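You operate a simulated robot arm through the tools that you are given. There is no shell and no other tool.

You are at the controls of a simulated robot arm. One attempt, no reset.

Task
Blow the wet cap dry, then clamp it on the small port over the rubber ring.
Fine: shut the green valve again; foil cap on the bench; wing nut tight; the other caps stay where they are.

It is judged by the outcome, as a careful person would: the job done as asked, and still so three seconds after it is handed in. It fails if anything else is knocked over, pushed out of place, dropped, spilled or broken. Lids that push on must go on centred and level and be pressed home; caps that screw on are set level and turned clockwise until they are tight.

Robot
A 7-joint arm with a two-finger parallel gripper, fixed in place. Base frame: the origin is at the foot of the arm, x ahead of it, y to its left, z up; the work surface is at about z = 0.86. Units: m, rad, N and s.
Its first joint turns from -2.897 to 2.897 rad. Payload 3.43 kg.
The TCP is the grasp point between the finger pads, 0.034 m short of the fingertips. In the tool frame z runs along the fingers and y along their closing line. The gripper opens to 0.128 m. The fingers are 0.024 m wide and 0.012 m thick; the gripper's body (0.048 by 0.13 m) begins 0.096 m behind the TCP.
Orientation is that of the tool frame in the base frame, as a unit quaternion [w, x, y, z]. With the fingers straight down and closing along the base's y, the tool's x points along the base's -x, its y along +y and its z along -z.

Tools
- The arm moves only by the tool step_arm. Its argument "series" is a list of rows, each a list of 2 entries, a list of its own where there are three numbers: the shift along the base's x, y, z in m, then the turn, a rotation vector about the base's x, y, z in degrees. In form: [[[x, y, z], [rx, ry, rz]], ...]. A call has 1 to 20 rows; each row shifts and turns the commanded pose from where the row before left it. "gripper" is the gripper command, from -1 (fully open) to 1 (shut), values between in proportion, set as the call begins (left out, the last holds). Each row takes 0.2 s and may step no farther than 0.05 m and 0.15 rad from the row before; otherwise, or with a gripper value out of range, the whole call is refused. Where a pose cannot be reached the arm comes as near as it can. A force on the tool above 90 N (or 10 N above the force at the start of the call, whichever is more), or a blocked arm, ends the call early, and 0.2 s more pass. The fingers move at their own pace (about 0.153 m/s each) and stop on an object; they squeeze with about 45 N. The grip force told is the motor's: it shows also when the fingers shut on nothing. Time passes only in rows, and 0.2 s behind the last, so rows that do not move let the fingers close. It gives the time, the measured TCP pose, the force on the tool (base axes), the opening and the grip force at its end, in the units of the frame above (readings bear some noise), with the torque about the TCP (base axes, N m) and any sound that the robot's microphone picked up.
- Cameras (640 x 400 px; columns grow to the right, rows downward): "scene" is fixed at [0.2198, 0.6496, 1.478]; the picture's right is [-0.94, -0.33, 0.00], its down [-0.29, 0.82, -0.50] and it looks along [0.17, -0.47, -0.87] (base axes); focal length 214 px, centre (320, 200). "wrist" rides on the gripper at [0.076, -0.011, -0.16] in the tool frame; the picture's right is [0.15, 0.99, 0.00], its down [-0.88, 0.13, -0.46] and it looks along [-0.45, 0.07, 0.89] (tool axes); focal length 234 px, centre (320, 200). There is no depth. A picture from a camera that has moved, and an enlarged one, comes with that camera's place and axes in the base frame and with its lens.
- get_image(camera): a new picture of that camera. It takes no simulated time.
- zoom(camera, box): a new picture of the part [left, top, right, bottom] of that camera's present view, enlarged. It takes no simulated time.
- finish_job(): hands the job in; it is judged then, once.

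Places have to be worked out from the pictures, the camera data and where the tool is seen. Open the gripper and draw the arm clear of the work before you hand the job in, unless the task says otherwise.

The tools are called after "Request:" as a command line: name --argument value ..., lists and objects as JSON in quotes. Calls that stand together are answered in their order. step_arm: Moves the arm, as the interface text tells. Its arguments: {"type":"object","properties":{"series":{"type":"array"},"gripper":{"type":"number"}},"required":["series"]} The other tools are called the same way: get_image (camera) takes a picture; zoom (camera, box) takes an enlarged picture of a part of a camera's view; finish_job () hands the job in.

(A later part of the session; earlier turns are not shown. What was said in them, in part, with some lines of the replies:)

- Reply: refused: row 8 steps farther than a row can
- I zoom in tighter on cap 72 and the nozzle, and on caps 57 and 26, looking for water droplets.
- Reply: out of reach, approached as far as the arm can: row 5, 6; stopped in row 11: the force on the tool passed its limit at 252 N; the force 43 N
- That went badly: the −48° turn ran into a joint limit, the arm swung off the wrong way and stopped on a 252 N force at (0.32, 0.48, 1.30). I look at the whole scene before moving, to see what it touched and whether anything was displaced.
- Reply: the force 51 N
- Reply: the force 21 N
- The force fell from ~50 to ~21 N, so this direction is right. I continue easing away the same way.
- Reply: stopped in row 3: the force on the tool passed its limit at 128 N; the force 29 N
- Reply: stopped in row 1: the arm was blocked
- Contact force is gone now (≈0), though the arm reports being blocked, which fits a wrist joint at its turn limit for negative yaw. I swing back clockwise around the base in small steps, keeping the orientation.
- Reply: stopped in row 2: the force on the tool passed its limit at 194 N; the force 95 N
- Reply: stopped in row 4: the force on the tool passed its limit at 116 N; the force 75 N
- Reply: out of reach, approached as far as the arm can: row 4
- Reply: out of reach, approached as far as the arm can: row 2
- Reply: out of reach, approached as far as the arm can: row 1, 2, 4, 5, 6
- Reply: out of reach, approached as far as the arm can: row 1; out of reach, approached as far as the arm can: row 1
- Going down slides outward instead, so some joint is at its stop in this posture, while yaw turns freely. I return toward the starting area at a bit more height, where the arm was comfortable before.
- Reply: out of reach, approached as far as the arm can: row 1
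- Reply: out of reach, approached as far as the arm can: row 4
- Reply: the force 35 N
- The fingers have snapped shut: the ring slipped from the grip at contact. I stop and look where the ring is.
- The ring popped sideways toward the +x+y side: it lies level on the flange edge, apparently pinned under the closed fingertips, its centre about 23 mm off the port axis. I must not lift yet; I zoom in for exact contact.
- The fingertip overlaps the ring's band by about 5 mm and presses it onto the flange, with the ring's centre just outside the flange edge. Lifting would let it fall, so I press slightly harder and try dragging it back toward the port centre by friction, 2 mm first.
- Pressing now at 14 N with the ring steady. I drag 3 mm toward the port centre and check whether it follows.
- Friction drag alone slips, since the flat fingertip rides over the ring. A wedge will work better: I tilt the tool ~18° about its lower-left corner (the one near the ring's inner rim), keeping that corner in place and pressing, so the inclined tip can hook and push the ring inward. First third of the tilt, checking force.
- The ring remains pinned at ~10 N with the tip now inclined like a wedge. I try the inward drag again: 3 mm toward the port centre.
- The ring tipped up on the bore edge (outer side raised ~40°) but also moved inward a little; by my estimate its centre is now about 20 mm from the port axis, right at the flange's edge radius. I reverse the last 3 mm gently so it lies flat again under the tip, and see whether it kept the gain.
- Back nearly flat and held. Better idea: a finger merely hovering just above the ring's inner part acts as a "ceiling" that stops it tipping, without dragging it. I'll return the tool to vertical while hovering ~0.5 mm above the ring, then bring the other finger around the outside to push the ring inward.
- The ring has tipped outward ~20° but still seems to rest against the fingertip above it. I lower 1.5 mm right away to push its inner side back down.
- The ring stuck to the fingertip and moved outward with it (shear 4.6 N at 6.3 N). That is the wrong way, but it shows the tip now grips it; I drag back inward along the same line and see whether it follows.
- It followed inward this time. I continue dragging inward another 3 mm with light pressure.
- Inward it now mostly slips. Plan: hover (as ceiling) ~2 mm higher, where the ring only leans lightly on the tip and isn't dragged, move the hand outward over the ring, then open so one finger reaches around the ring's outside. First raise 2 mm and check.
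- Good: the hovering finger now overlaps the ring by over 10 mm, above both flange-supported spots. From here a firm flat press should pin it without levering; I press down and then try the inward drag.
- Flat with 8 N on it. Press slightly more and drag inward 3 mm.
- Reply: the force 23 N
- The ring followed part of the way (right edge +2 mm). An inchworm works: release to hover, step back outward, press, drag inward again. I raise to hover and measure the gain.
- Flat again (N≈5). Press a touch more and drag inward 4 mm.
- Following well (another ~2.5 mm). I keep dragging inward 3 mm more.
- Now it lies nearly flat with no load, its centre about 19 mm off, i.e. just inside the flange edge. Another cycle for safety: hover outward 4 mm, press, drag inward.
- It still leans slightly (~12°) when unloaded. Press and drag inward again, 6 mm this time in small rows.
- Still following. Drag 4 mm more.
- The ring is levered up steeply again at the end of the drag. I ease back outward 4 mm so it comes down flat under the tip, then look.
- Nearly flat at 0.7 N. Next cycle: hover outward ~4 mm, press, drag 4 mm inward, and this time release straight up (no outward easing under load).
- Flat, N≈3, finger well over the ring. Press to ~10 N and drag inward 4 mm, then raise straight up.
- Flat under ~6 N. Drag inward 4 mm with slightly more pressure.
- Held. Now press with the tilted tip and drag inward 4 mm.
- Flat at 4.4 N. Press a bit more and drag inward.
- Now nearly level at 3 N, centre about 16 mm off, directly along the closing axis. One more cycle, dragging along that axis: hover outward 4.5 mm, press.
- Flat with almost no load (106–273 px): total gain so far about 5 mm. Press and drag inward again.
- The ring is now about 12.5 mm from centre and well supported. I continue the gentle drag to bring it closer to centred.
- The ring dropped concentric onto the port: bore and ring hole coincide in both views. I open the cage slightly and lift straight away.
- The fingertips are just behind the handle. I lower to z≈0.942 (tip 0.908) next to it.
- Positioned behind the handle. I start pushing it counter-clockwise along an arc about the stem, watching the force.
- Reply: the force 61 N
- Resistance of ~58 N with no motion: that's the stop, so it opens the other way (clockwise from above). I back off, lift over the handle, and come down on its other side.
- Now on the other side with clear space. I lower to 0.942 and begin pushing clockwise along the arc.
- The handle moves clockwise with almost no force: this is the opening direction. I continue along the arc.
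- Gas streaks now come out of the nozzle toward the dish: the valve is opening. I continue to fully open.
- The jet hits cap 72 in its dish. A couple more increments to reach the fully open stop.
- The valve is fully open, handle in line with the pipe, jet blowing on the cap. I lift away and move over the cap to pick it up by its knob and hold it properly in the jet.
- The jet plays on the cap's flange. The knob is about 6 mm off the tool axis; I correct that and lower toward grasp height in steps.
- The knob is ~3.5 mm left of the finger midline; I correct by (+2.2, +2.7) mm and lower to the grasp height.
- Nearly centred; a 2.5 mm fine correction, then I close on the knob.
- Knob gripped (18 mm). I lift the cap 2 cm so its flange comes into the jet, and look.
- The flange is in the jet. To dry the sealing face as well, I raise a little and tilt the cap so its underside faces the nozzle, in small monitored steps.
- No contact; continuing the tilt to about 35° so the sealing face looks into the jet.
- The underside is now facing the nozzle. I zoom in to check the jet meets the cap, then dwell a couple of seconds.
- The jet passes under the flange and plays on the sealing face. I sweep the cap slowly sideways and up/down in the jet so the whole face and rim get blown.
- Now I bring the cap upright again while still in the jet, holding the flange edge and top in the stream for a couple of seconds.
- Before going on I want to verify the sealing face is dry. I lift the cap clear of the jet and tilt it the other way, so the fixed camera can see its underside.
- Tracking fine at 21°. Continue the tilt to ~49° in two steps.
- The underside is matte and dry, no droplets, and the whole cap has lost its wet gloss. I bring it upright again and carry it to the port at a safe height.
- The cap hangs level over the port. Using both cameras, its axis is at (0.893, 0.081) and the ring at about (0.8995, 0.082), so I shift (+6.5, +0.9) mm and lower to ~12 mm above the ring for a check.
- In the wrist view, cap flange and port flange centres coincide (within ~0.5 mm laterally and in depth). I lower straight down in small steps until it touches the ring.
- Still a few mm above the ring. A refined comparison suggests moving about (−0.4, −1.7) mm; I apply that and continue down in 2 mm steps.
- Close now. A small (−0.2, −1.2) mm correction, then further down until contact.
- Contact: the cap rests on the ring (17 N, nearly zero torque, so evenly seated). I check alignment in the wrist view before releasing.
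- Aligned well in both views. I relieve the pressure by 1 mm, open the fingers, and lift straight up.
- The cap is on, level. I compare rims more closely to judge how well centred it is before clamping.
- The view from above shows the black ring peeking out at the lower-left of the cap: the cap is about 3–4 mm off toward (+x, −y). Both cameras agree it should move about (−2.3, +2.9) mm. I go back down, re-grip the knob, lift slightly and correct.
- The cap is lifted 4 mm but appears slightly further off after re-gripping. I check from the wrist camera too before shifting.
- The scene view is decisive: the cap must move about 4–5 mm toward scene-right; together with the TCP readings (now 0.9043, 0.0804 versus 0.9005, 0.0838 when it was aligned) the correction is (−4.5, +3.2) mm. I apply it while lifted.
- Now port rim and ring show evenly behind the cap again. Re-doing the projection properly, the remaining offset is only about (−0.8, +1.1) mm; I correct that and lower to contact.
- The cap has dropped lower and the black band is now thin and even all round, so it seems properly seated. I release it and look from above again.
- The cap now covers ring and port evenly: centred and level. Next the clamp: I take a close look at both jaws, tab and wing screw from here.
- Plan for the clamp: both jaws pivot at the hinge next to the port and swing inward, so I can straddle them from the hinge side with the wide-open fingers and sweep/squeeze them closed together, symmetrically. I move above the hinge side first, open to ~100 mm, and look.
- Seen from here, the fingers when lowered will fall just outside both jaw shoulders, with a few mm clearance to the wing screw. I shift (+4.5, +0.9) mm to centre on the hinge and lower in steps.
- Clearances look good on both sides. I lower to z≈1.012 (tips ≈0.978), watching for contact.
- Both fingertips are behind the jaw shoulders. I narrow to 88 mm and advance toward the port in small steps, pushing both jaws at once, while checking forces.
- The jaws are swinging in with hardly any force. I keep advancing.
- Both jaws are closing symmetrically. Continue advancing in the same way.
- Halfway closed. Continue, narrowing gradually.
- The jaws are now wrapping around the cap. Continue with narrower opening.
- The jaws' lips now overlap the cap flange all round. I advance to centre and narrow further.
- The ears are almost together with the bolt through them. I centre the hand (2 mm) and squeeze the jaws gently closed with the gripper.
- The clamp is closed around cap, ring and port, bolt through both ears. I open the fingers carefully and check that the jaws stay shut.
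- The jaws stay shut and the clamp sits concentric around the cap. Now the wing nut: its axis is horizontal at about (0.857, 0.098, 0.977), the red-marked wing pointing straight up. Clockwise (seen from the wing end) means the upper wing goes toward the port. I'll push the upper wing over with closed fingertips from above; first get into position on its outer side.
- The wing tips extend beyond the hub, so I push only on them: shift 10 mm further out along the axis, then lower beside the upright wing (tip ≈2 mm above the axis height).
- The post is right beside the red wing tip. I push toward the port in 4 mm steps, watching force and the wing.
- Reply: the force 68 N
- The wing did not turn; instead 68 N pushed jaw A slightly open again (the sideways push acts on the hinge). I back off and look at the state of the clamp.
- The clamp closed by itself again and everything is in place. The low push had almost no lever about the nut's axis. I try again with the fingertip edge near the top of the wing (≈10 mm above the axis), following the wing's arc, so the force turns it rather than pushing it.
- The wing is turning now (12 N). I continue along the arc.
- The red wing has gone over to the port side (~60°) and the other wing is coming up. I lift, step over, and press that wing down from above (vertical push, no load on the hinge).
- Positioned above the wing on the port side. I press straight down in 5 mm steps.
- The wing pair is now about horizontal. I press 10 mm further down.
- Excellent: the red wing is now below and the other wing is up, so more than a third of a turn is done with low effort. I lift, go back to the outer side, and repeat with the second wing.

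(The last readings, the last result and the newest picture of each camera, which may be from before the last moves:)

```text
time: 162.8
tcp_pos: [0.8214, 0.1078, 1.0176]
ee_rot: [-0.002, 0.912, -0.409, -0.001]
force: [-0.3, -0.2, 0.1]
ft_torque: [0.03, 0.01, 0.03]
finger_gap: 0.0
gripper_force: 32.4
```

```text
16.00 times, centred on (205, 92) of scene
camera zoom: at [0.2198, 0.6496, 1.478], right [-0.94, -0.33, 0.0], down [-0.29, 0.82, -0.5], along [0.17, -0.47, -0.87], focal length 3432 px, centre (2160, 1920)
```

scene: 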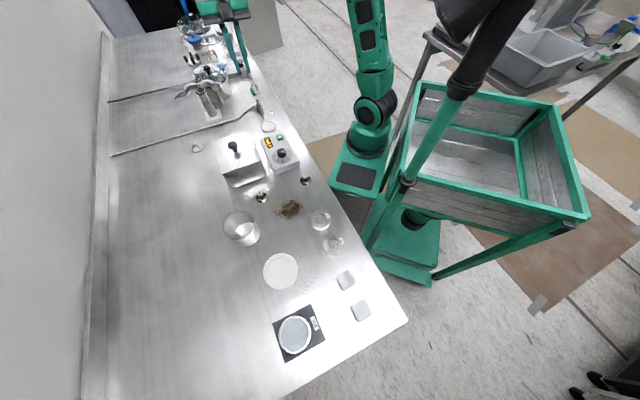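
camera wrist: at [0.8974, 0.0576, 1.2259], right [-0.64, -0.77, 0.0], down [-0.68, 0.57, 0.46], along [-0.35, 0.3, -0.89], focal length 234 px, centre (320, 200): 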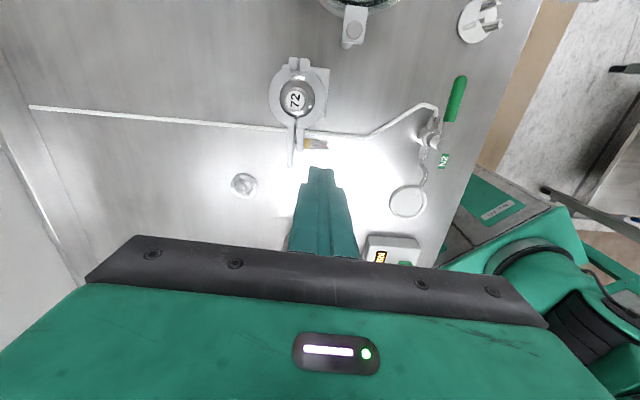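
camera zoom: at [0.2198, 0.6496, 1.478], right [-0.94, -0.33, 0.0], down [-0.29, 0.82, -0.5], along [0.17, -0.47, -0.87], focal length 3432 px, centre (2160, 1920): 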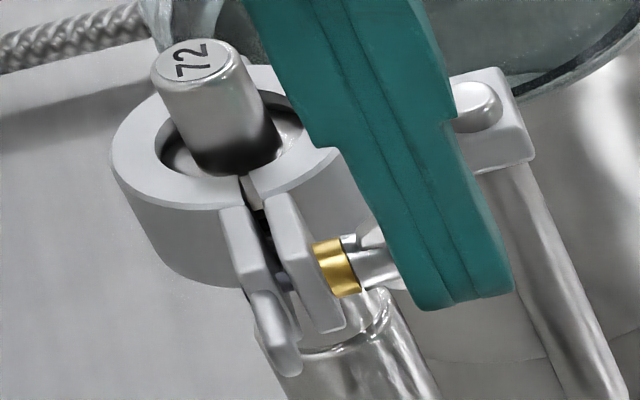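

Clear view of both wings. I sweep the second wing up and over along its arc.

Request:
step_arm --series '[[[0.00267, -0.00298, 0], [0, 0, 0]], [[0.00267, -0.00298, 0], [0, 0, 0]], [[0.00267, -0.00298, 0], [0, 0, 0]], [[0.002, -0.0022, 0.002], [0, 0, 0]], [[0.0015, -0.0017, 0.0025], [0, 0, 0]], [[0.0019, -0.0022, 0], [0, 0, 0]]]'

Request:
zoom --camera "wrist" --box '[270, 120, 390, 220]'

Request:
step_arm --series '[[[0.0019, -0.0021, -0.0008], [0, 0, 0]], [[0.0017, -0.0019, -0.0013], [0, 0, 0]], [[0.0014, -0.0016, -0.0021], [0, 0, 0]], [[0.0007, -0.0007, -0.0016], [0, 0, 0]]]'

Request:
zoom --camera "wrist" --box '[270, 120, 390, 220]'

```text
time: 164.2
tcp_pos: [0.8313, 0.0953, 1.0206]
ee_rot: [0.0, 0.914, -0.406, -0.005]
force: [-36.5, 16.2, -19.5]
ft_torque: [0.52, 1.35, 0.18]
finger_gap: 0.0001
gripper_force: 32.6
```

```text
4.00 times, centred on (330, 170) of wrist
camera zoom: at [0.8921, 0.0467, 1.1779], right [-0.64, -0.77, 0.0], down [-0.68, 0.56, 0.46], along [-0.36, 0.29, -0.89], focal length 937 px, centre (280, 320)
```

zoom: 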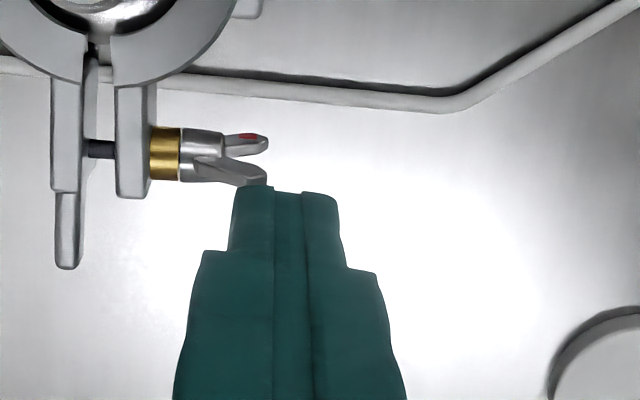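

```text
time: 165.2
tcp_pos: [0.8314, 0.0954, 1.0202]
ee_rot: [-0.004, 0.917, -0.4, 0.0]
force: [-62.7, 49.6, 20.0]
ft_torque: [1.44, 1.6, 0.58]
finger_gap: 0.0
gripper_force: 33.2
```

```text
4.00 times, centred on (330, 170) of wrist
camera zoom: at [0.891, 0.0463, 1.1783], right [-0.63, -0.78, -0.01], down [-0.7, 0.55, 0.46], along [-0.35, 0.29, -0.89], focal length 937 px, centre (280, 320)
```

zoom: 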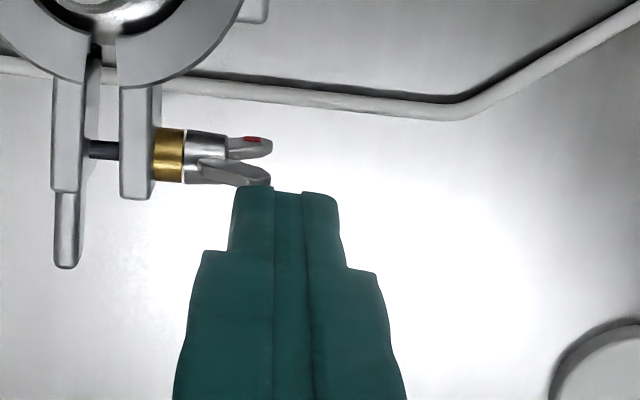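

The resistance has jumped to ~80 N at the wing tip (about 1 N·m) after roughly 165° of turn: the nut seems to have come up tight. I back off and inspect the clamp and nut.

Request:
step_arm --series '[[[-0.0035, 0.0039, 0], [0, 0, 0]], [[-0.0035, 0.0039, 0], [0, 0, 0]], [[-0.0035, 0.0039, 0], [0, 0, 0]], [[-0.0035, 0.0039, 0.02], [0, 0, 0]], [[0, 0, 0.04], [0, 0, 0]]]'

Request:
zoom --camera "scene" --box '[190, 80, 220, 105]'

Request:
zoom --camera "wrist" --box '[270, 90, 370, 180]'

```text
time: 166.4
tcp_pos: [0.827, 0.098, 1.0737]
ee_rot: [-0.002, 0.912, -0.411, -0.001]
force: [-0.4, -0.5, 0.1]
ft_torque: [-0.01, 0.0, 0.03]
finger_gap: 0.0
gripper_force: 32.9
```

```text
16.00 times, centred on (205, 92) of scene
camera zoom: at [0.2198, 0.6496, 1.478], right [-0.94, -0.33, 0.0], down [-0.29, 0.82, -0.5], along [0.17, -0.47, -0.87], focal length 3432 px, centre (2160, 1920)
```

zoom: 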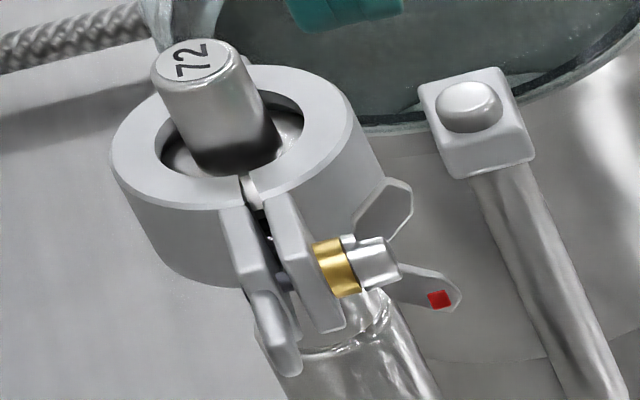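

```text
4.44 times, centred on (320, 135) of wrist
camera zoom: at [0.8869, 0.0485, 1.2319], right [-0.65, -0.76, 0.0], down [-0.68, 0.57, 0.46], along [-0.35, 0.3, -0.89], focal length 1041 px, centre (320, 489)
```

zoom: 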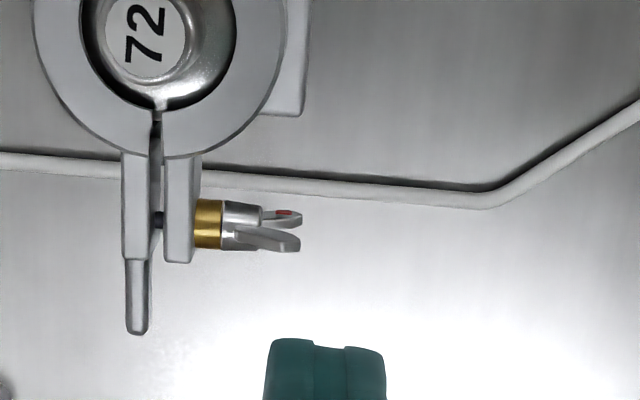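

The nut has turned half a revolution: the red wing now points straight down, the plain one up. To be sure it is really tight and not just badly pushed, I repeat the earlier successful push (fingertip edge ~10 mm above the axis) and compare the resistance.

Request:
step_arm --series '[[[0.0019, 0.002, 0], [0, 0, 0]], [[0, 0, -0.03], [0, 0, 0]], [[0, 0, -0.0217], [0, 0, 0]], [[0.002, -0.0022, 0], [0, 0, 0]]]'

Request:
step_arm --series '[[[0.0017, -0.0019, 0], [0, 0, 0]], [[0.0017, -0.0019, 0], [0, 0, 0]]]'

Request:
zoom --camera "wrist" --box '[270, 120, 390, 220]'

Request:
zoom --camera "scene" --box '[190, 80, 220, 105]'

```text
time: 167.4
tcp_pos: [0.8301, 0.1039, 1.0234]
ee_rot: [-0.002, 0.912, -0.41, -0.001]
force: [0.2, 0.0, 0.4]
ft_torque: [0.02, -0.04, -0.01]
finger_gap: 0.0
gripper_force: 33.2
```

```text
time: 168.0
tcp_pos: [0.833, 0.0997, 1.0227]
ee_rot: [-0.001, 0.913, -0.407, -0.003]
force: [-15.2, 6.3, 2.4]
ft_torque: [0.19, 0.36, -0.03]
finger_gap: 0.0002
gripper_force: 33.5
```

```text
4.00 times, centred on (330, 170) of wrist
camera zoom: at [0.8929, 0.0501, 1.181], right [-0.64, -0.77, 0.0], down [-0.68, 0.57, 0.46], along [-0.35, 0.29, -0.89], focal length 937 px, centre (280, 320)
```

zoom: 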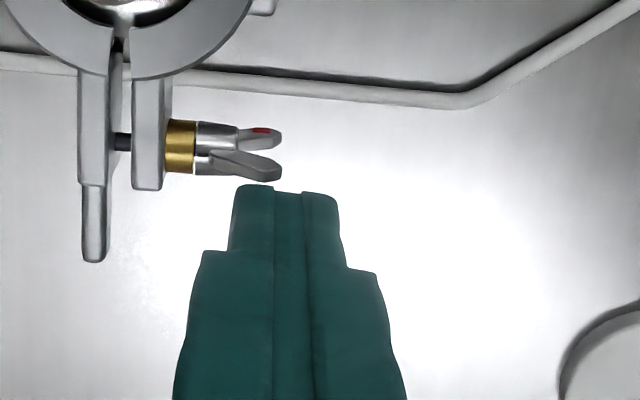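

```text
16.00 times, centred on (205, 92) of scene
camera zoom: at [0.2198, 0.6496, 1.478], right [-0.94, -0.33, 0.0], down [-0.29, 0.82, -0.5], along [0.17, -0.47, -0.87], focal length 3432 px, centre (2160, 1920)
```

zoom: 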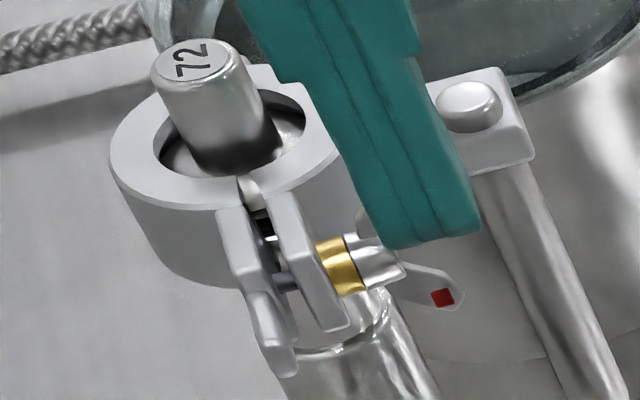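

Contact at 16 N. I push 4 mm further along the arc and compare.

Request:
step_arm --series '[[[0.0014, -0.0015, 0], [0, 0, 0]], [[0.0014, -0.0015, 0], [0, 0, 0]]]'

Request:
zoom --camera "wrist" --box '[270, 120, 390, 220]'

Request:
zoom --camera "scene" --box '[190, 80, 220, 105]'

```text
time: 168.6
tcp_pos: [0.8326, 0.0984, 1.023]
ee_rot: [0.001, 0.914, -0.405, -0.003]
force: [-63.6, 24.5, -2.2]
ft_torque: [1.19, 1.85, -0.21]
finger_gap: 0.0
gripper_force: 32.6
```

```text
4.00 times, centred on (330, 170) of wrist
camera zoom: at [0.8942, 0.0502, 1.1807], right [-0.64, -0.77, 0.0], down [-0.68, 0.56, 0.46], along [-0.36, 0.29, -0.89], focal length 937 px, centre (280, 320)
```

zoom: 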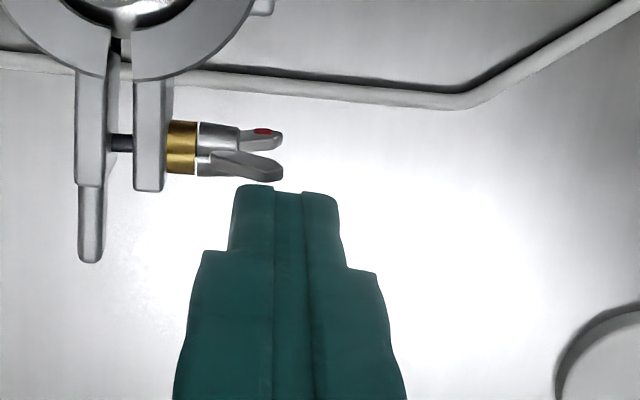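

```text
16.00 times, centred on (205, 92) of scene
camera zoom: at [0.2198, 0.6496, 1.478], right [-0.94, -0.33, 0.0], down [-0.29, 0.82, -0.5], along [0.17, -0.47, -0.87], focal length 3432 px, centre (2160, 1920)
```

zoom: 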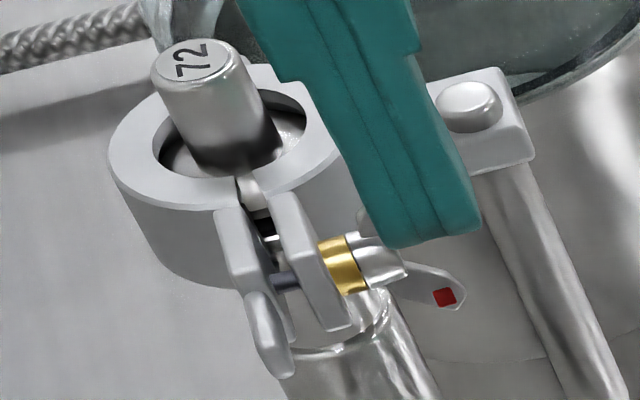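

At ~0.9–1.2 N·m on the wing it no longer moves (the first half-turn needed only ~0.1 N·m), and the jaws have become much stiffer, so it is tightening up. To tighten properly without side load I'll grip the upright wing and twist about its own axis. I back off, raise, and turn the hand 90°.

Request:
step_arm --series '[[[-0.003, 0.0033, 0], [0, 0, 0]], [[-0.003, 0.0033, 0], [0, 0, 0]], [[0, 0, 0.03], [0, 0, 0]], [[0, 0, 0.04], [0, 0, -8.2]], [[0, 0, 0], [0, 0, -8.2]], [[0, 0, 0], [0, 0, -8.2]], [[0, 0, 0], [0, 0, -8.2]], [[0, 0, 0], [0, 0, -8.2]], [[0, 0, 0], [0, 0, -8.2]]]'

Request:
step_arm --series '[[[0, 0, 0], [0, 0, -8.2]], [[0, 0, 0], [0, 0, -8.2]], [[0, 0, 0], [0, 0, -8.2]], [[0, 0, 0], [0, 0, -8.2]], [[0, 0, 0], [0, 0, -8]]]'

Request:
get_image --camera "wrist"

Request:
zoom --camera "scene" --box '[190, 80, 220, 105]'

```text
time: 170.6
tcp_pos: [0.8291, 0.1024, 1.092]
ee_rot: [0.001, -0.658, 0.753, 0.0]
force: [0.2, 0.2, -0.2]
ft_torque: [-0.01, 0.05, 0.02]
finger_gap: 0.0
gripper_force: 33.3
```

```text
time: 171.8
tcp_pos: [0.8306, 0.1008, 1.0934]
ee_rot: [0.001, -0.354, 0.935, 0.0]
force: [-0.4, 0.6, -0.6]
ft_torque: [-0.01, -0.01, 0.03]
finger_gap: 0.0001
gripper_force: 32.8
```

```text
taken
camera wrist: at [0.7815, 0.0418, 1.2508], right [-0.77, 0.64, 0.0], down [0.57, 0.68, 0.46], along [0.29, 0.35, -0.89], focal length 234 px, centre (320, 200)
```

wrist: 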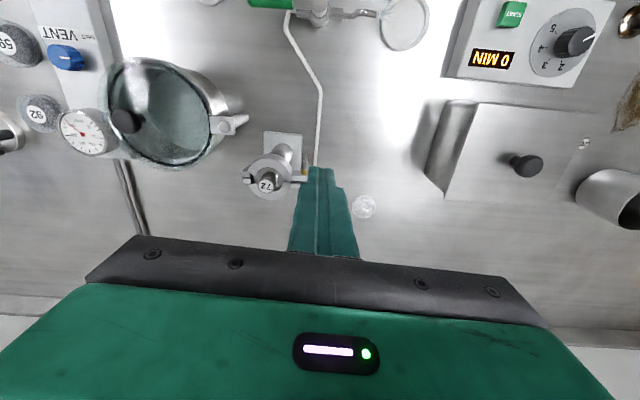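

```text
16.00 times, centred on (205, 92) of scene
camera zoom: at [0.2198, 0.6496, 1.478], right [-0.94, -0.33, 0.0], down [-0.29, 0.82, -0.5], along [0.17, -0.47, -0.87], focal length 3432 px, centre (2160, 1920)
```

zoom: 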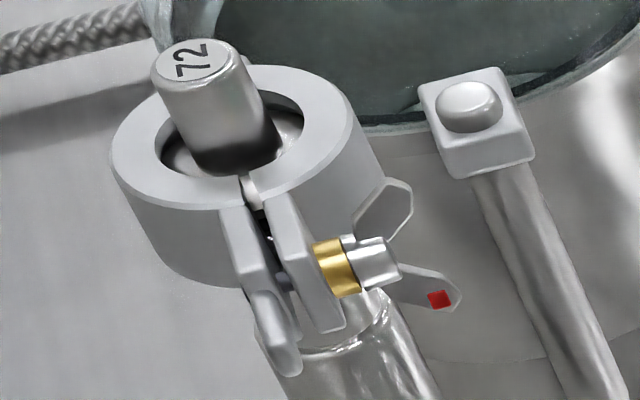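

The hand is turned (yaw 41.5°, fingers now close across the wing). I zoom in to align over the wing.

Request:
zoom --camera "wrist" --box '[260, 110, 380, 210]'

```text
4.00 times, centred on (320, 160) of wrist
camera zoom: at [0.7815, 0.0418, 1.2508], right [-0.77, 0.64, 0.0], down [0.57, 0.68, 0.46], along [0.29, 0.35, -0.89], focal length 937 px, centre (320, 360)
```

zoom: 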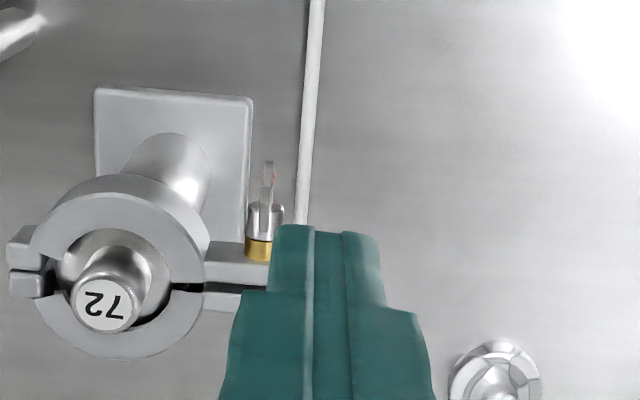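

The wings appear exactly edge-on (vertical). I open to 30 mm, shift over the wing tip, lower part way and re-check.

Request:
step_arm --series '[[[0.0095, -0.0118, 0], [0, 0, 0]], [[0, 0, -0.03], [0, 0, 0]], [[0, 0, -0.012], [0, 0, 0]]]' --gripper 0.53

Request:
zoom --camera "wrist" --box '[260, 120, 380, 220]'

Request:
zoom --camera "scene" --box '[185, 75, 225, 108]'

```text
time: 172.6
tcp_pos: [0.8392, 0.0881, 1.0493]
ee_rot: [0.001, -0.355, 0.935, 0.001]
force: [-0.1, 0.1, 0.8]
ft_torque: [0.0, 0.01, -0.01]
finger_gap: 0.0298
gripper_force: 0.1
```

```text
4.00 times, centred on (320, 170) of wrist
camera zoom: at [0.7907, 0.0302, 1.2082], right [-0.77, 0.64, 0.0], down [0.57, 0.68, 0.46], along [0.29, 0.35, -0.89], focal length 937 px, centre (320, 320)
```

zoom: 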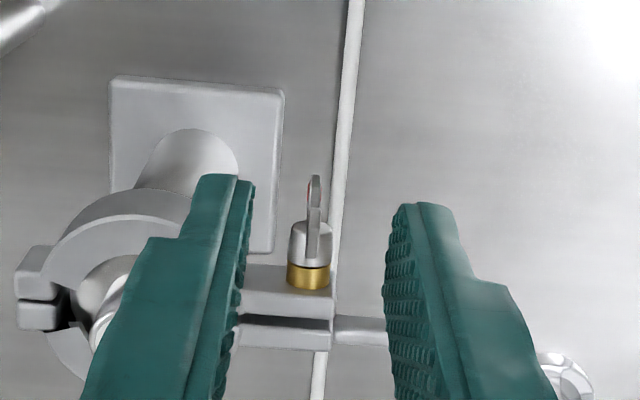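

```text
12.12 times, centred on (205, 92) of scene
camera zoom: at [0.2198, 0.6496, 1.478], right [-0.94, -0.33, 0.0], down [-0.29, 0.82, -0.5], along [0.17, -0.47, -0.87], focal length 2600 px, centre (1714, 1515)
```

zoom: 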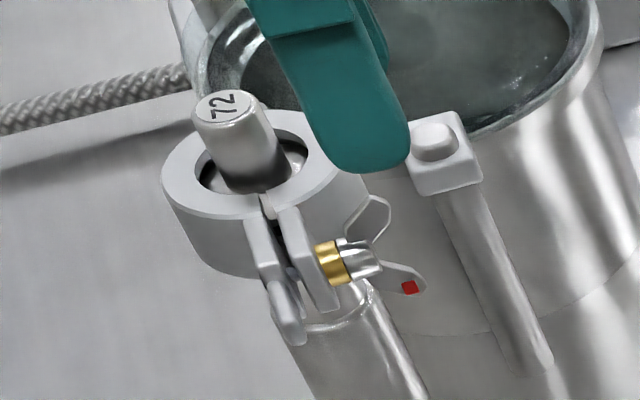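

The wing sits midway between the fingers. I shift 4 mm outward to clear the hub and lower so the fingertips straddle the upper wing.

Request:
step_arm --series '[[[-0.003, -0.0027, 0], [0, 0, 0]], [[0, 0, -0.02], [0, 0, 0]], [[0, 0, -0.013], [0, 0, 0]]]'

Request:
zoom --camera "wrist" --box '[260, 130, 380, 230]'

Request:
zoom --camera "scene" --box '[190, 80, 220, 105]'

```text
time: 173.4
tcp_pos: [0.8373, 0.0856, 1.0184]
ee_rot: [0.001, -0.356, 0.934, 0.0]
force: [-1.2, 0.1, -0.9]
ft_torque: [-0.01, -0.02, 0.01]
finger_gap: 0.03
gripper_force: 0.0
```

```text
4.00 times, centred on (320, 180) of wrist
camera zoom: at [0.7879, 0.0281, 1.1759], right [-0.77, 0.64, 0.0], down [0.57, 0.68, 0.46], along [0.29, 0.35, -0.89], focal length 937 px, centre (320, 280)
```

zoom: 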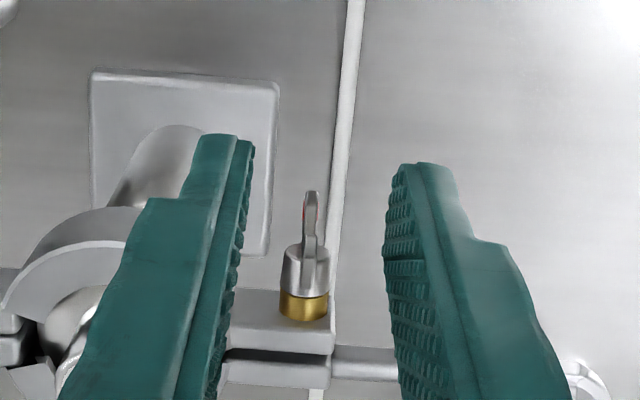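

```text
16.00 times, centred on (205, 92) of scene
camera zoom: at [0.2198, 0.6496, 1.478], right [-0.94, -0.33, 0.0], down [-0.29, 0.82, -0.5], along [0.17, -0.47, -0.87], focal length 3432 px, centre (2160, 1920)
```

zoom: 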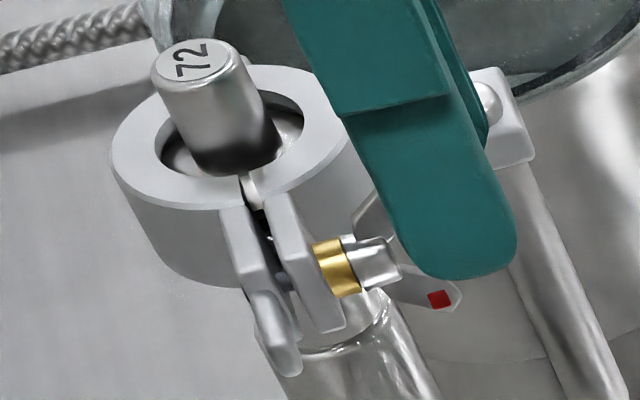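

The fingers straddle the wing. Their tips are rounded, so I lower 6 mm and move 3 mm inward for a better hold, then close on the wing.

Request:
step_arm --series '[[[0.0022, 0.002, -0.003], [0, 0, 0]], [[0, 0, -0.003], [0, 0, 0]]]'

Request:
step_arm --series '[[[0, 0, 0], [0, 0, 0]], [[0, 0, 0], [0, 0, 0]]]' --gripper 1

Request:
zoom --camera "wrist" --box '[260, 130, 380, 230]'

Request:
zoom --camera "scene" --box '[190, 80, 220, 105]'

```text
time: 174.0
tcp_pos: [0.8392, 0.09, 1.0085]
ee_rot: [0.001, -0.356, 0.934, 0.0]
force: [1.1, 0.4, -0.7]
ft_torque: [-0.01, 0.0, 0.03]
finger_gap: 0.0303
gripper_force: 0.0
```

```text
time: 174.6
tcp_pos: [0.8393, 0.0883, 1.0097]
ee_rot: [0.001, -0.356, 0.935, -0.001]
force: [7.9, -4.8, -1.7]
ft_torque: [-0.01, -0.32, 0.18]
finger_gap: 0.0034
gripper_force: 38.2
```

```text
4.00 times, centred on (320, 180) of wrist
camera zoom: at [0.7907, 0.0301, 1.1684], right [-0.77, 0.64, 0.0], down [0.57, 0.68, 0.46], along [0.29, 0.35, -0.89], focal length 937 px, centre (320, 280)
```

zoom: 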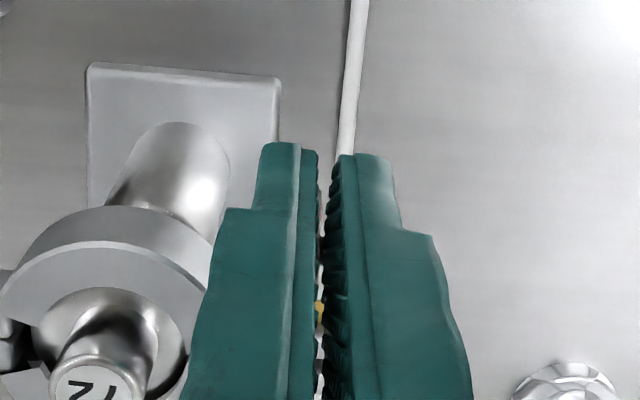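

```text
16.00 times, centred on (205, 92) of scene
camera zoom: at [0.2198, 0.6496, 1.478], right [-0.94, -0.33, 0.0], down [-0.29, 0.82, -0.5], along [0.17, -0.47, -0.87], focal length 3432 px, centre (2160, 1920)
```

zoom: 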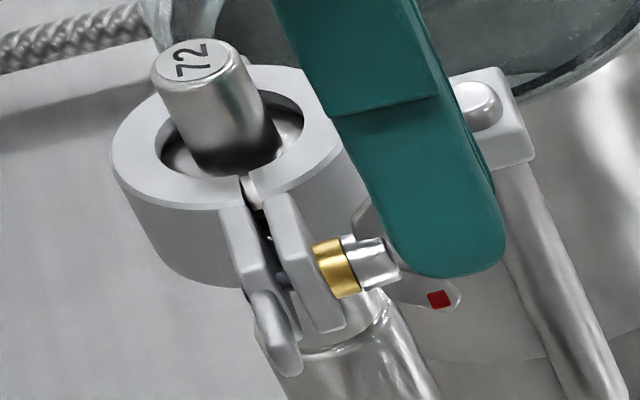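

The wing is gripped (3.4 mm). I now twist clockwise about the nut's own axis, 5° per step, and watch the torque.

Request:
step_arm --series '[[[0.00192, -0.00214, -0.0001], [3.72, 3.34, 0]]]'

Request:
step_arm --series '[[[0.00191, -0.00213, -0.0004], [3.72, 3.34, 0]]]'

Request:
zoom --camera "scene" --box '[190, 80, 220, 105]'

```text
time: 175.0
tcp_pos: [0.8418, 0.0872, 1.0102]
ee_rot: [-0.016, -0.356, 0.933, 0.041]
force: [6.4, -4.6, -5.1]
ft_torque: [-1.0, -0.34, 0.23]
finger_gap: 0.0047
gripper_force: 38.6
```

```text
time: 175.4
tcp_pos: [0.8417, 0.0851, 1.0109]
ee_rot: [-0.032, -0.354, 0.931, 0.082]
force: [3.9, -3.7, -11.2]
ft_torque: [-0.84, -0.52, 0.29]
finger_gap: 0.0057
gripper_force: 40.3
```

```text
16.00 times, centred on (205, 92) of scene
camera zoom: at [0.2198, 0.6496, 1.478], right [-0.94, -0.33, 0.0], down [-0.29, 0.82, -0.5], along [0.17, -0.47, -0.87], focal length 3432 px, centre (2160, 1920)
```

zoom: 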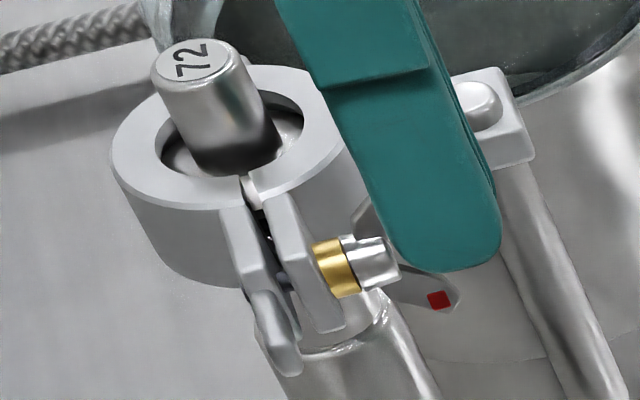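

The wing does not turn under a pure twist of about 1 N·m (the fingers are pried apart instead): the nut is tight. I undo the twist, release the wing and lift away.

Request:
step_arm --series '[[[-0.00191, 0.00213, 0.0004], [-3.72, -3.34, 0]], [[-0.00192, 0.00214, 0.0001], [-3.72, -3.34, 0]]]'

Request:
step_arm --series '[[[0, 0, 0], [0, 0, 0]], [[0, 0, 0], [0, 0, 0]]]' --gripper 0.53

Request:
step_arm --series '[[[0, 0, 0.02], [0, 0, 0]], [[0, 0, 0.04], [0, 0, 0]], [[0, 0, 0.04], [0, 0, 0]]]'

Request:
zoom --camera "scene" --box '[190, 80, 220, 105]'

Request:
get_image --camera "wrist"

```text
time: 176.0
tcp_pos: [0.8396, 0.0878, 1.0116]
ee_rot: [-0.001, -0.356, 0.934, -0.001]
force: [5.0, -8.1, -14.5]
ft_torque: [0.14, -0.53, 0.19]
finger_gap: 0.0032
gripper_force: 38.1
```

```text
time: 176.6
tcp_pos: [0.8391, 0.0899, 1.0125]
ee_rot: [0.0, -0.356, 0.935, 0.0]
force: [-0.2, -1.0, 0.8]
ft_torque: [0.03, -0.01, -0.03]
finger_gap: 0.0299
gripper_force: 0.1
```

```text
time: 177.4
tcp_pos: [0.8398, 0.0883, 1.1133]
ee_rot: [0.0, -0.356, 0.934, 0.001]
force: [0.2, 0.5, -0.6]
ft_torque: [0.03, 0.04, -0.03]
finger_gap: 0.0303
gripper_force: 0.1
```

```text
16.00 times, centred on (205, 92) of scene
camera zoom: at [0.2198, 0.6496, 1.478], right [-0.94, -0.33, 0.0], down [-0.29, 0.82, -0.5], along [0.17, -0.47, -0.87], focal length 3432 px, centre (2160, 1920)
```

zoom: 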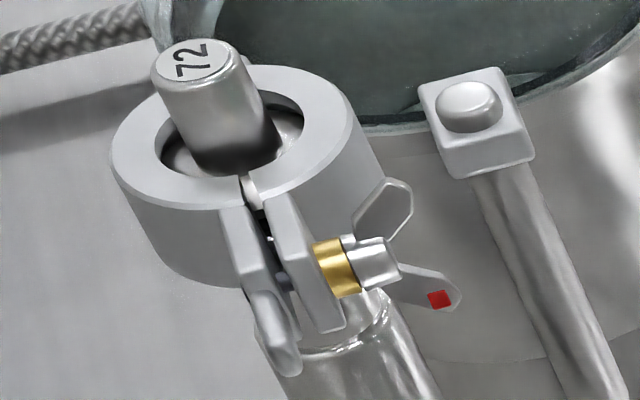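

```text
taken
camera wrist: at [0.7904, 0.0295, 1.271], right [-0.77, 0.64, 0.0], down [0.57, 0.68, 0.46], along [0.29, 0.35, -0.89], focal length 234 px, centre (320, 200)
```

wrist: 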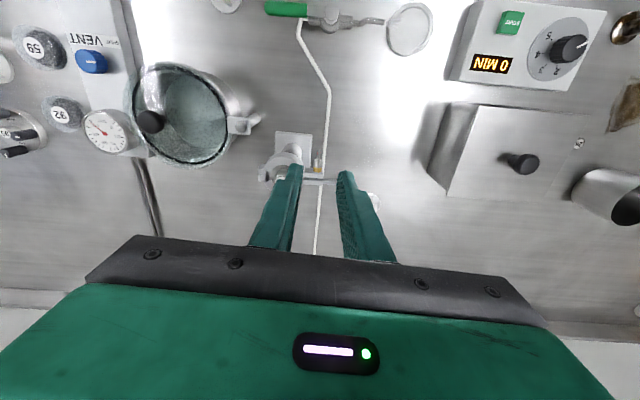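

The clamp is done: closed, concentric, nut tight. Now I shut the green valve: close the fingers, move to the far side of the handle and lower beside it.

Request:
step_arm --series '[[[-0.0199, -0.0421, 0], [0, 0, 0]], [[-0.0199, -0.0421, 0], [0, 0, 0]], [[-0.0199, -0.0421, 0], [0, 0, 0]], [[-0.0199, -0.0421, 0], [0, 0, 0]], [[0, 0, -0.045], [0, 0, 0]], [[0, 0, -0.04], [0, 0, 0]]]' --gripper 1

Request:
zoom --camera "scene" --box '[220, 70, 290, 130]'

Request:
zoom --camera "wrist" --box '[250, 100, 400, 220]'

```text
time: 178.8
tcp_pos: [0.7604, -0.0772, 1.0269]
ee_rot: [0.001, -0.356, 0.935, 0.001]
force: [-0.6, 0.0, 1.2]
ft_torque: [0.01, -0.05, 0.01]
finger_gap: 0.0
gripper_force: 33.1
```

```text
6.67 times, centred on (255, 100) of scene
camera zoom: at [0.2198, 0.6496, 1.478], right [-0.94, -0.33, 0.0], down [-0.29, 0.82, -0.5], along [0.17, -0.47, -0.87], focal length 1430 px, centre (753, 867)
```

zoom: 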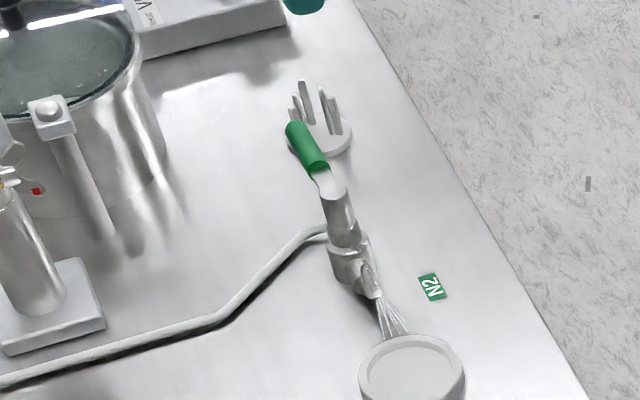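

```text
3.33 times, centred on (325, 160) of wrist
camera zoom: at [0.7116, -0.136, 1.1849], right [-0.77, 0.64, 0.0], down [0.57, 0.68, 0.46], along [0.29, 0.35, -0.89], focal length 781 px, centre (303, 333)
```

zoom: 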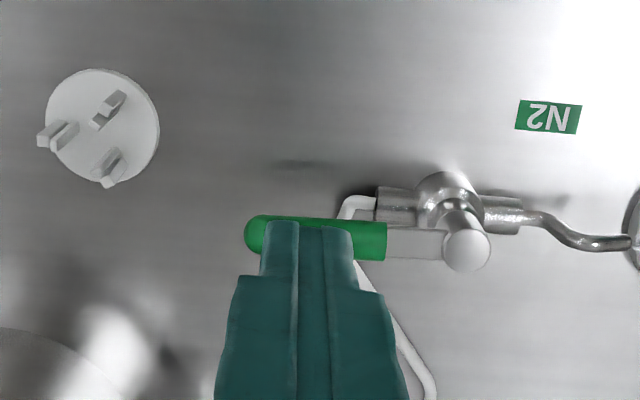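

The fingertips will come down just on the robot side of the handle, the right side for pushing it back. I lower and push it counter-clockwise along its arc.

Request:
step_arm --series '[[[0, 0, -0.04], [0, 0, 0]], [[0, 0, -0.035], [0, 0, 0]], [[0, 0, -0.01], [0, 0, 0]], [[0.0109, 0.0032, 0], [0, 0, 0]], [[0.0087, 0.0072, 0], [0, 0, 0]], [[0.0072, 0.0087, 0], [0, 0, 0]]]'

Request:
zoom --camera "scene" --box '[220, 70, 290, 130]'

```text
time: 180.2
tcp_pos: [0.787, -0.061, 0.942]
ee_rot: [0.001, -0.356, 0.935, 0.001]
force: [-0.2, 0.8, 0.2]
ft_torque: [0.01, -0.03, -0.02]
finger_gap: 0.0
gripper_force: 33.0
```

```text
6.67 times, centred on (255, 100) of scene
camera zoom: at [0.2198, 0.6496, 1.478], right [-0.94, -0.33, 0.0], down [-0.29, 0.82, -0.5], along [0.17, -0.47, -0.87], focal length 1430 px, centre (753, 867)
```

zoom: 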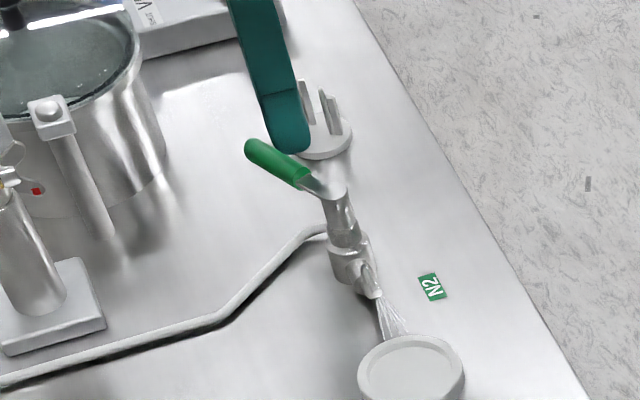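

The handle is turning back. I continue along the arc toward the closed stop.

Request:
step_arm --series '[[[0.0057, 0.0098, 0], [0, 0, 0]], [[0.0039, 0.0107, 0], [0, 0, 0]], [[0.002, 0.0111, 0], [0, 0, 0]], [[0, 0.0114, 0], [0, 0, 0]]]'

Request:
zoom --camera "scene" --box '[220, 70, 290, 130]'

```text
time: 181.2
tcp_pos: [0.7977, -0.0185, 0.9428]
ee_rot: [0.001, -0.356, 0.935, 0.001]
force: [-1.4, 0.3, 0.1]
ft_torque: [0.01, 0.0, -0.03]
finger_gap: 0.0
gripper_force: 33.1
```

```text
6.67 times, centred on (255, 100) of scene
camera zoom: at [0.2198, 0.6496, 1.478], right [-0.94, -0.33, 0.0], down [-0.29, 0.82, -0.5], along [0.17, -0.47, -0.87], focal length 1430 px, centre (753, 867)
```

zoom: 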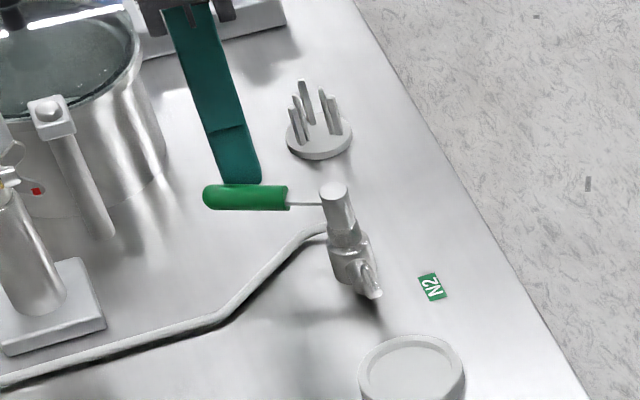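

The jet has stopped. I push the handle the rest of the way until it meets its closed stop.

Request:
step_arm --series '[[[-0.002, 0.0111, 0], [0, 0, 0]], [[-0.0025, 0.0075, 0], [0, 0, 0]]]'

Request:
step_arm --series '[[[-0.0013, 0.0026, 0], [0, 0, 0]], [[-0.0013, 0.0026, 0], [0, 0, 0]]]'

Request:
zoom --camera "scene" --box '[220, 70, 290, 130]'

```text
time: 181.8
tcp_pos: [0.7929, 0.0017, 0.942]
ee_rot: [0.002, -0.356, 0.935, -0.001]
force: [0.7, 0.7, 0.5]
ft_torque: [-0.04, -0.01, 0.02]
finger_gap: 0.0
gripper_force: 33.1
```

```text
time: 182.4
tcp_pos: [0.79, 0.0065, 0.9431]
ee_rot: [0.0, -0.356, 0.935, 0.0]
force: [0.8, -0.1, -0.2]
ft_torque: [0.0, -0.02, -0.03]
finger_gap: 0.0
gripper_force: 33.1
```

```text
6.67 times, centred on (255, 100) of scene
camera zoom: at [0.2198, 0.6496, 1.478], right [-0.94, -0.33, 0.0], down [-0.29, 0.82, -0.5], along [0.17, -0.47, -0.87], focal length 1430 px, centre (753, 867)
```

zoom: 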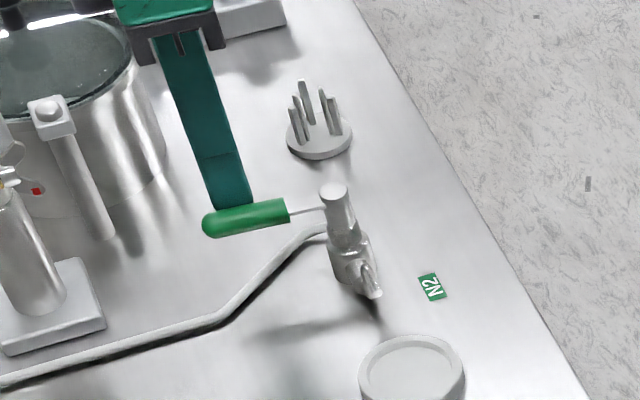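

Almost at the original position. A few more small pushes to feel the stop.

Request:
step_arm --series '[[[-0.0016, 0.0026, 0], [0, 0, 0]], [[-0.0016, 0.0026, 0], [0, 0, 0]]]'

Request:
zoom --camera "scene" --box '[235, 90, 270, 118]'

```text
time: 183.0
tcp_pos: [0.7872, 0.0105, 0.9426]
ee_rot: [0.001, -0.356, 0.935, 0.0]
force: [0.2, -1.0, -0.1]
ft_torque: [0.0, -0.01, -0.02]
finger_gap: 0.0
gripper_force: 33.4
```

```text
14.29 times, centred on (252, 104) of scene
camera zoom: at [0.2198, 0.6496, 1.478], right [-0.94, -0.33, 0.0], down [-0.29, 0.82, -0.5], along [0.17, -0.47, -0.87], focal length 3064 px, centre (1284, 1571)
```

zoom: 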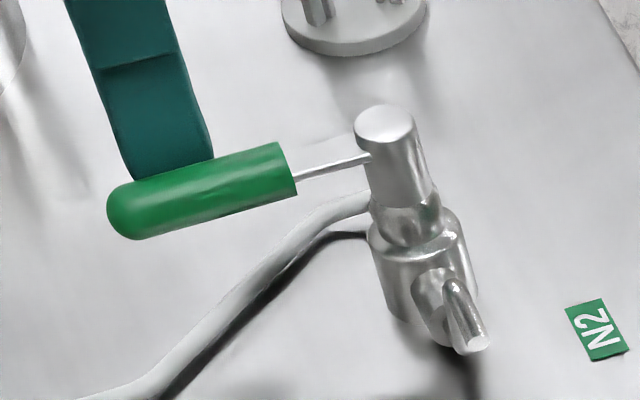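

Request:
step_arm --series '[[[-0.0016, 0.0024, 0], [0, 0, 0]], [[-0.0014, 0.002, 0], [0, 0, 0]]]'

Request:
zoom --camera "scene" --box '[235, 90, 270, 118]'

```text
time: 183.6
tcp_pos: [0.7864, 0.0131, 0.9402]
ee_rot: [0.001, -0.353, 0.936, -0.002]
force: [13.5, -27.0, 6.8]
ft_torque: [-0.78, -0.32, 0.37]
finger_gap: 0.0
gripper_force: 32.6
```

```text
14.29 times, centred on (252, 104) of scene
camera zoom: at [0.2198, 0.6496, 1.478], right [-0.94, -0.33, 0.0], down [-0.29, 0.82, -0.5], along [0.17, -0.47, -0.87], focal length 3064 px, centre (1284, 1571)
```

zoom: 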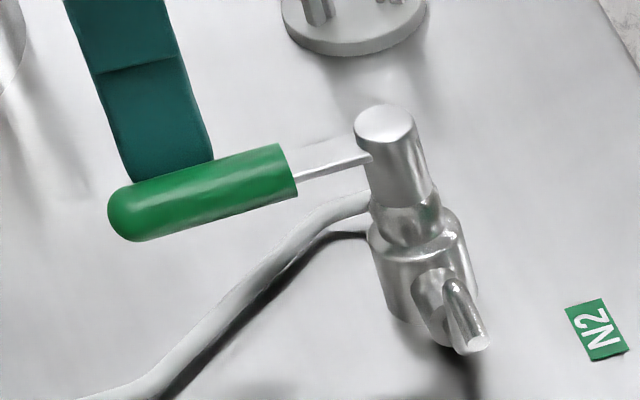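

30 N against the stop: the valve is fully shut, no jet. I back off, rise clear, and check the whole bench.

Request:
step_arm --series '[[[0.003, -0.0046, 0], [0, 0, 0]], [[0.003, -0.0046, 0], [0, 0, 0]], [[0, 0, 0.045], [0, 0, 0]], [[0, 0, 0.045], [0, 0, 0]], [[0, 0, 0.045], [0, 0, 0]], [[0, 0, 0.03], [0, 0, 0]]]'

Request:
get_image --camera "scene"

Request:
zoom --camera "scene" --box '[165, 60, 285, 160]'

Request:
get_image --camera "wrist"

```text
time: 185.0
tcp_pos: [0.7917, 0.0065, 1.104]
ee_rot: [0.001, -0.356, 0.935, 0.001]
force: [0.6, 0.1, -0.4]
ft_torque: [-0.02, -0.02, 0.01]
finger_gap: 0.0
gripper_force: 33.2
```

```text
taken
```

scene: 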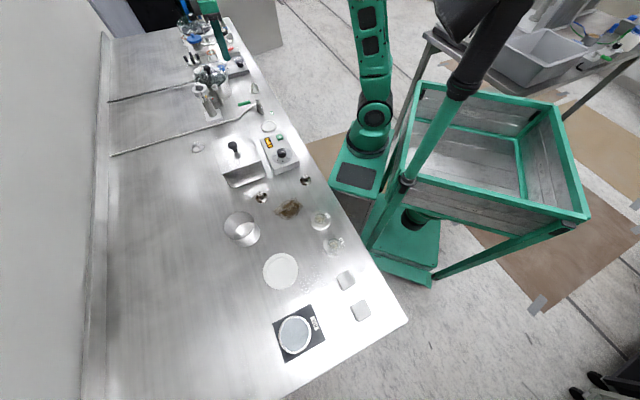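

```text
4.00 times, centred on (225, 110) of scene
camera zoom: at [0.2198, 0.6496, 1.478], right [-0.94, -0.33, 0.0], down [-0.29, 0.82, -0.5], along [0.17, -0.47, -0.87], focal length 858 px, centre (700, 560)
```

zoom: 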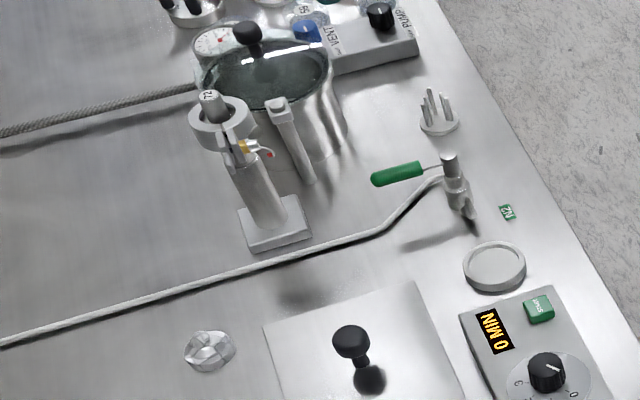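

```text
taken
camera wrist: at [0.7422, -0.0522, 1.2618], right [-0.77, 0.64, 0.0], down [0.57, 0.68, 0.46], along [0.29, 0.35, -0.89], focal length 234 px, centre (320, 200)
```

wrist: 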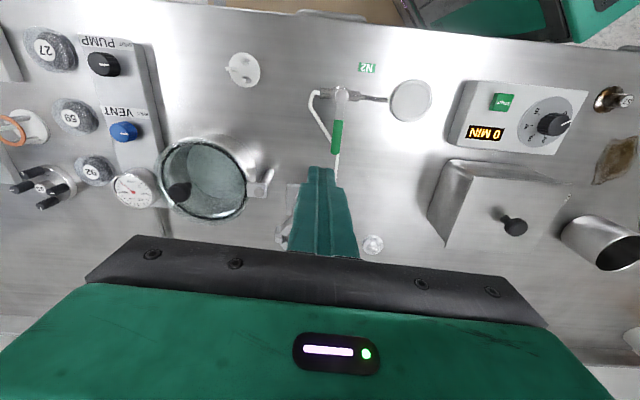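

Everything looks right: valve shut, foil cap on the bench, clamp closed over cap 72, the other caps untouched. I take one last close look at the clamped cap, then open the gripper and withdraw.

Request:
step_arm --series '[[[-0.03, 0.005, 0.02], [0, 0, 0]], [[-0.035, 0.005, 0.02], [0, 0, 0]], [[-0.035, 0.005, 0.02], [0, 0, 0]], [[-0.035, 0.005, 0.02], [0, 0, 0]], [[-0.03, 0, 0.01], [0, 0, 0]]]' --gripper -0.5

Request:
zoom --camera "scene" --box '[190, 80, 220, 105]'

Request:
zoom --camera "scene" --box '[165, 60, 365, 260]'

Request:
get_image --camera "wrist"

```text
time: 186.2
tcp_pos: [0.628, 0.0258, 1.1947]
ee_rot: [0.0, -0.356, 0.935, 0.0]
force: [1.3, 0.1, 0.1]
ft_torque: [-0.02, 0.05, 0.0]
finger_gap: 0.0959
gripper_force: 0.0
```

```text
16.00 times, centred on (205, 92) of scene
camera zoom: at [0.2198, 0.6496, 1.478], right [-0.94, -0.33, 0.0], down [-0.29, 0.82, -0.5], along [0.17, -0.47, -0.87], focal length 3432 px, centre (2160, 1920)
```

zoom: 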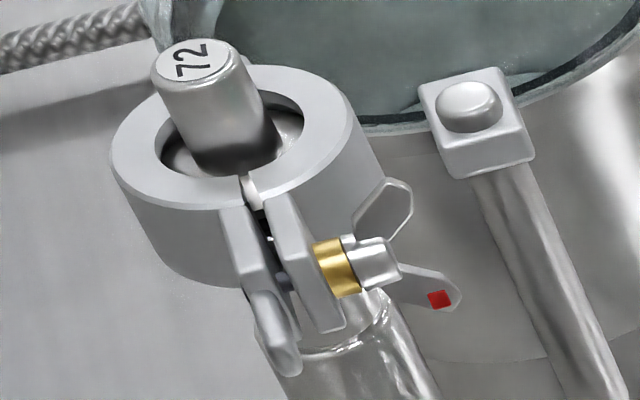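

```text
2.00 times, centred on (265, 160) of scene
camera zoom: at [0.2198, 0.6496, 1.478], right [-0.94, -0.33, 0.0], down [-0.29, 0.82, -0.5], along [0.17, -0.47, -0.87], focal length 429 px, centre (430, 280)
```

zoom: 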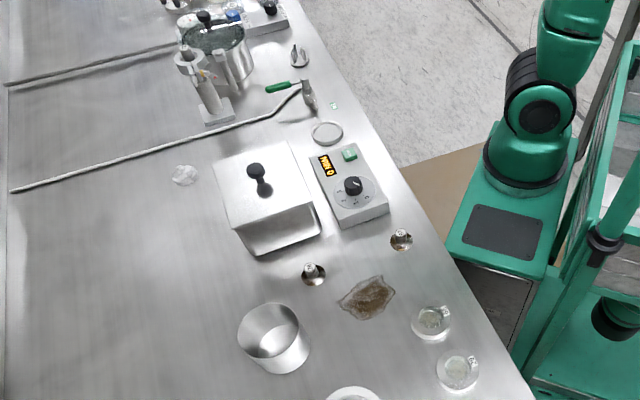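

```text
taken
camera wrist: at [0.5783, -0.0323, 1.3534], right [-0.77, 0.64, 0.0], down [0.57, 0.68, 0.46], along [0.29, 0.35, -0.89], focal length 234 px, centre (320, 200)
```

wrist: 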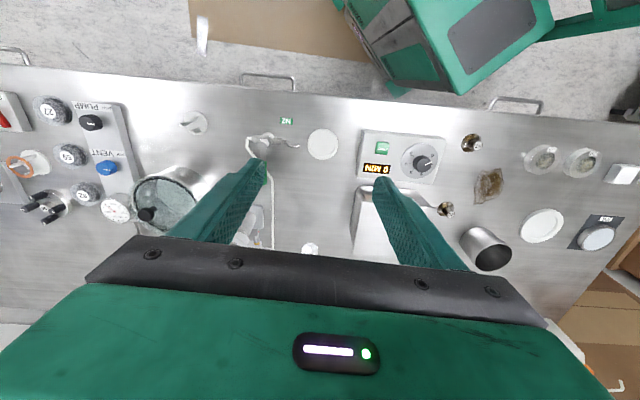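

Cap 72 is dried, centred on the rubber ring and clamped. The wing nut held against about 1 N·m, the green valve is shut with no jet, and the foil cap is on the bench. The other caps are where they were. The gripper is open and the arm is clear, so I hand the job in.

Request:
finish_job

```text
The job is handed in.
```

The job is handed in. Cap 72 is blown dry and clamped on the small port over the rubber ring.

- **Cap:** I held it in the N2 jet, tilted both ways and swept side to side. Its underside showed no droplets on camera afterwards. It sits centred and level in the closed clamp.
- **Wing nut:** It turned about half a turn clockwise, easily at first, then stopped. It held against roughly 1 N·m of twist, so I take it as tight. About 4 mm of gap remains between the clamp ears.
- **Green valve:** It is back at its closed stop, and there is no jet.
- **Foil cap:** It stands upright on clear bench behind the port.
- **Other caps:** They look to be in their original places in the last pictures.

Three things went wrong along the way:

- **Arm stop:** Early on a turn ran into a joint limit and the arm stopped hard several times, peaking at 252 N. It looked like the hand pressing on the arm itself. Nothing on the bench appeared to move.
- **Rubber ring:** It popped out of the fingers when it first touched the port. It stayed pinned on the flange edge and never fell, and I worked it back until it dropped into place.
- **Wing screw:** My first push on it forced the clamp jaws open for a moment. They closed again by themselves and the cap stayed seated.
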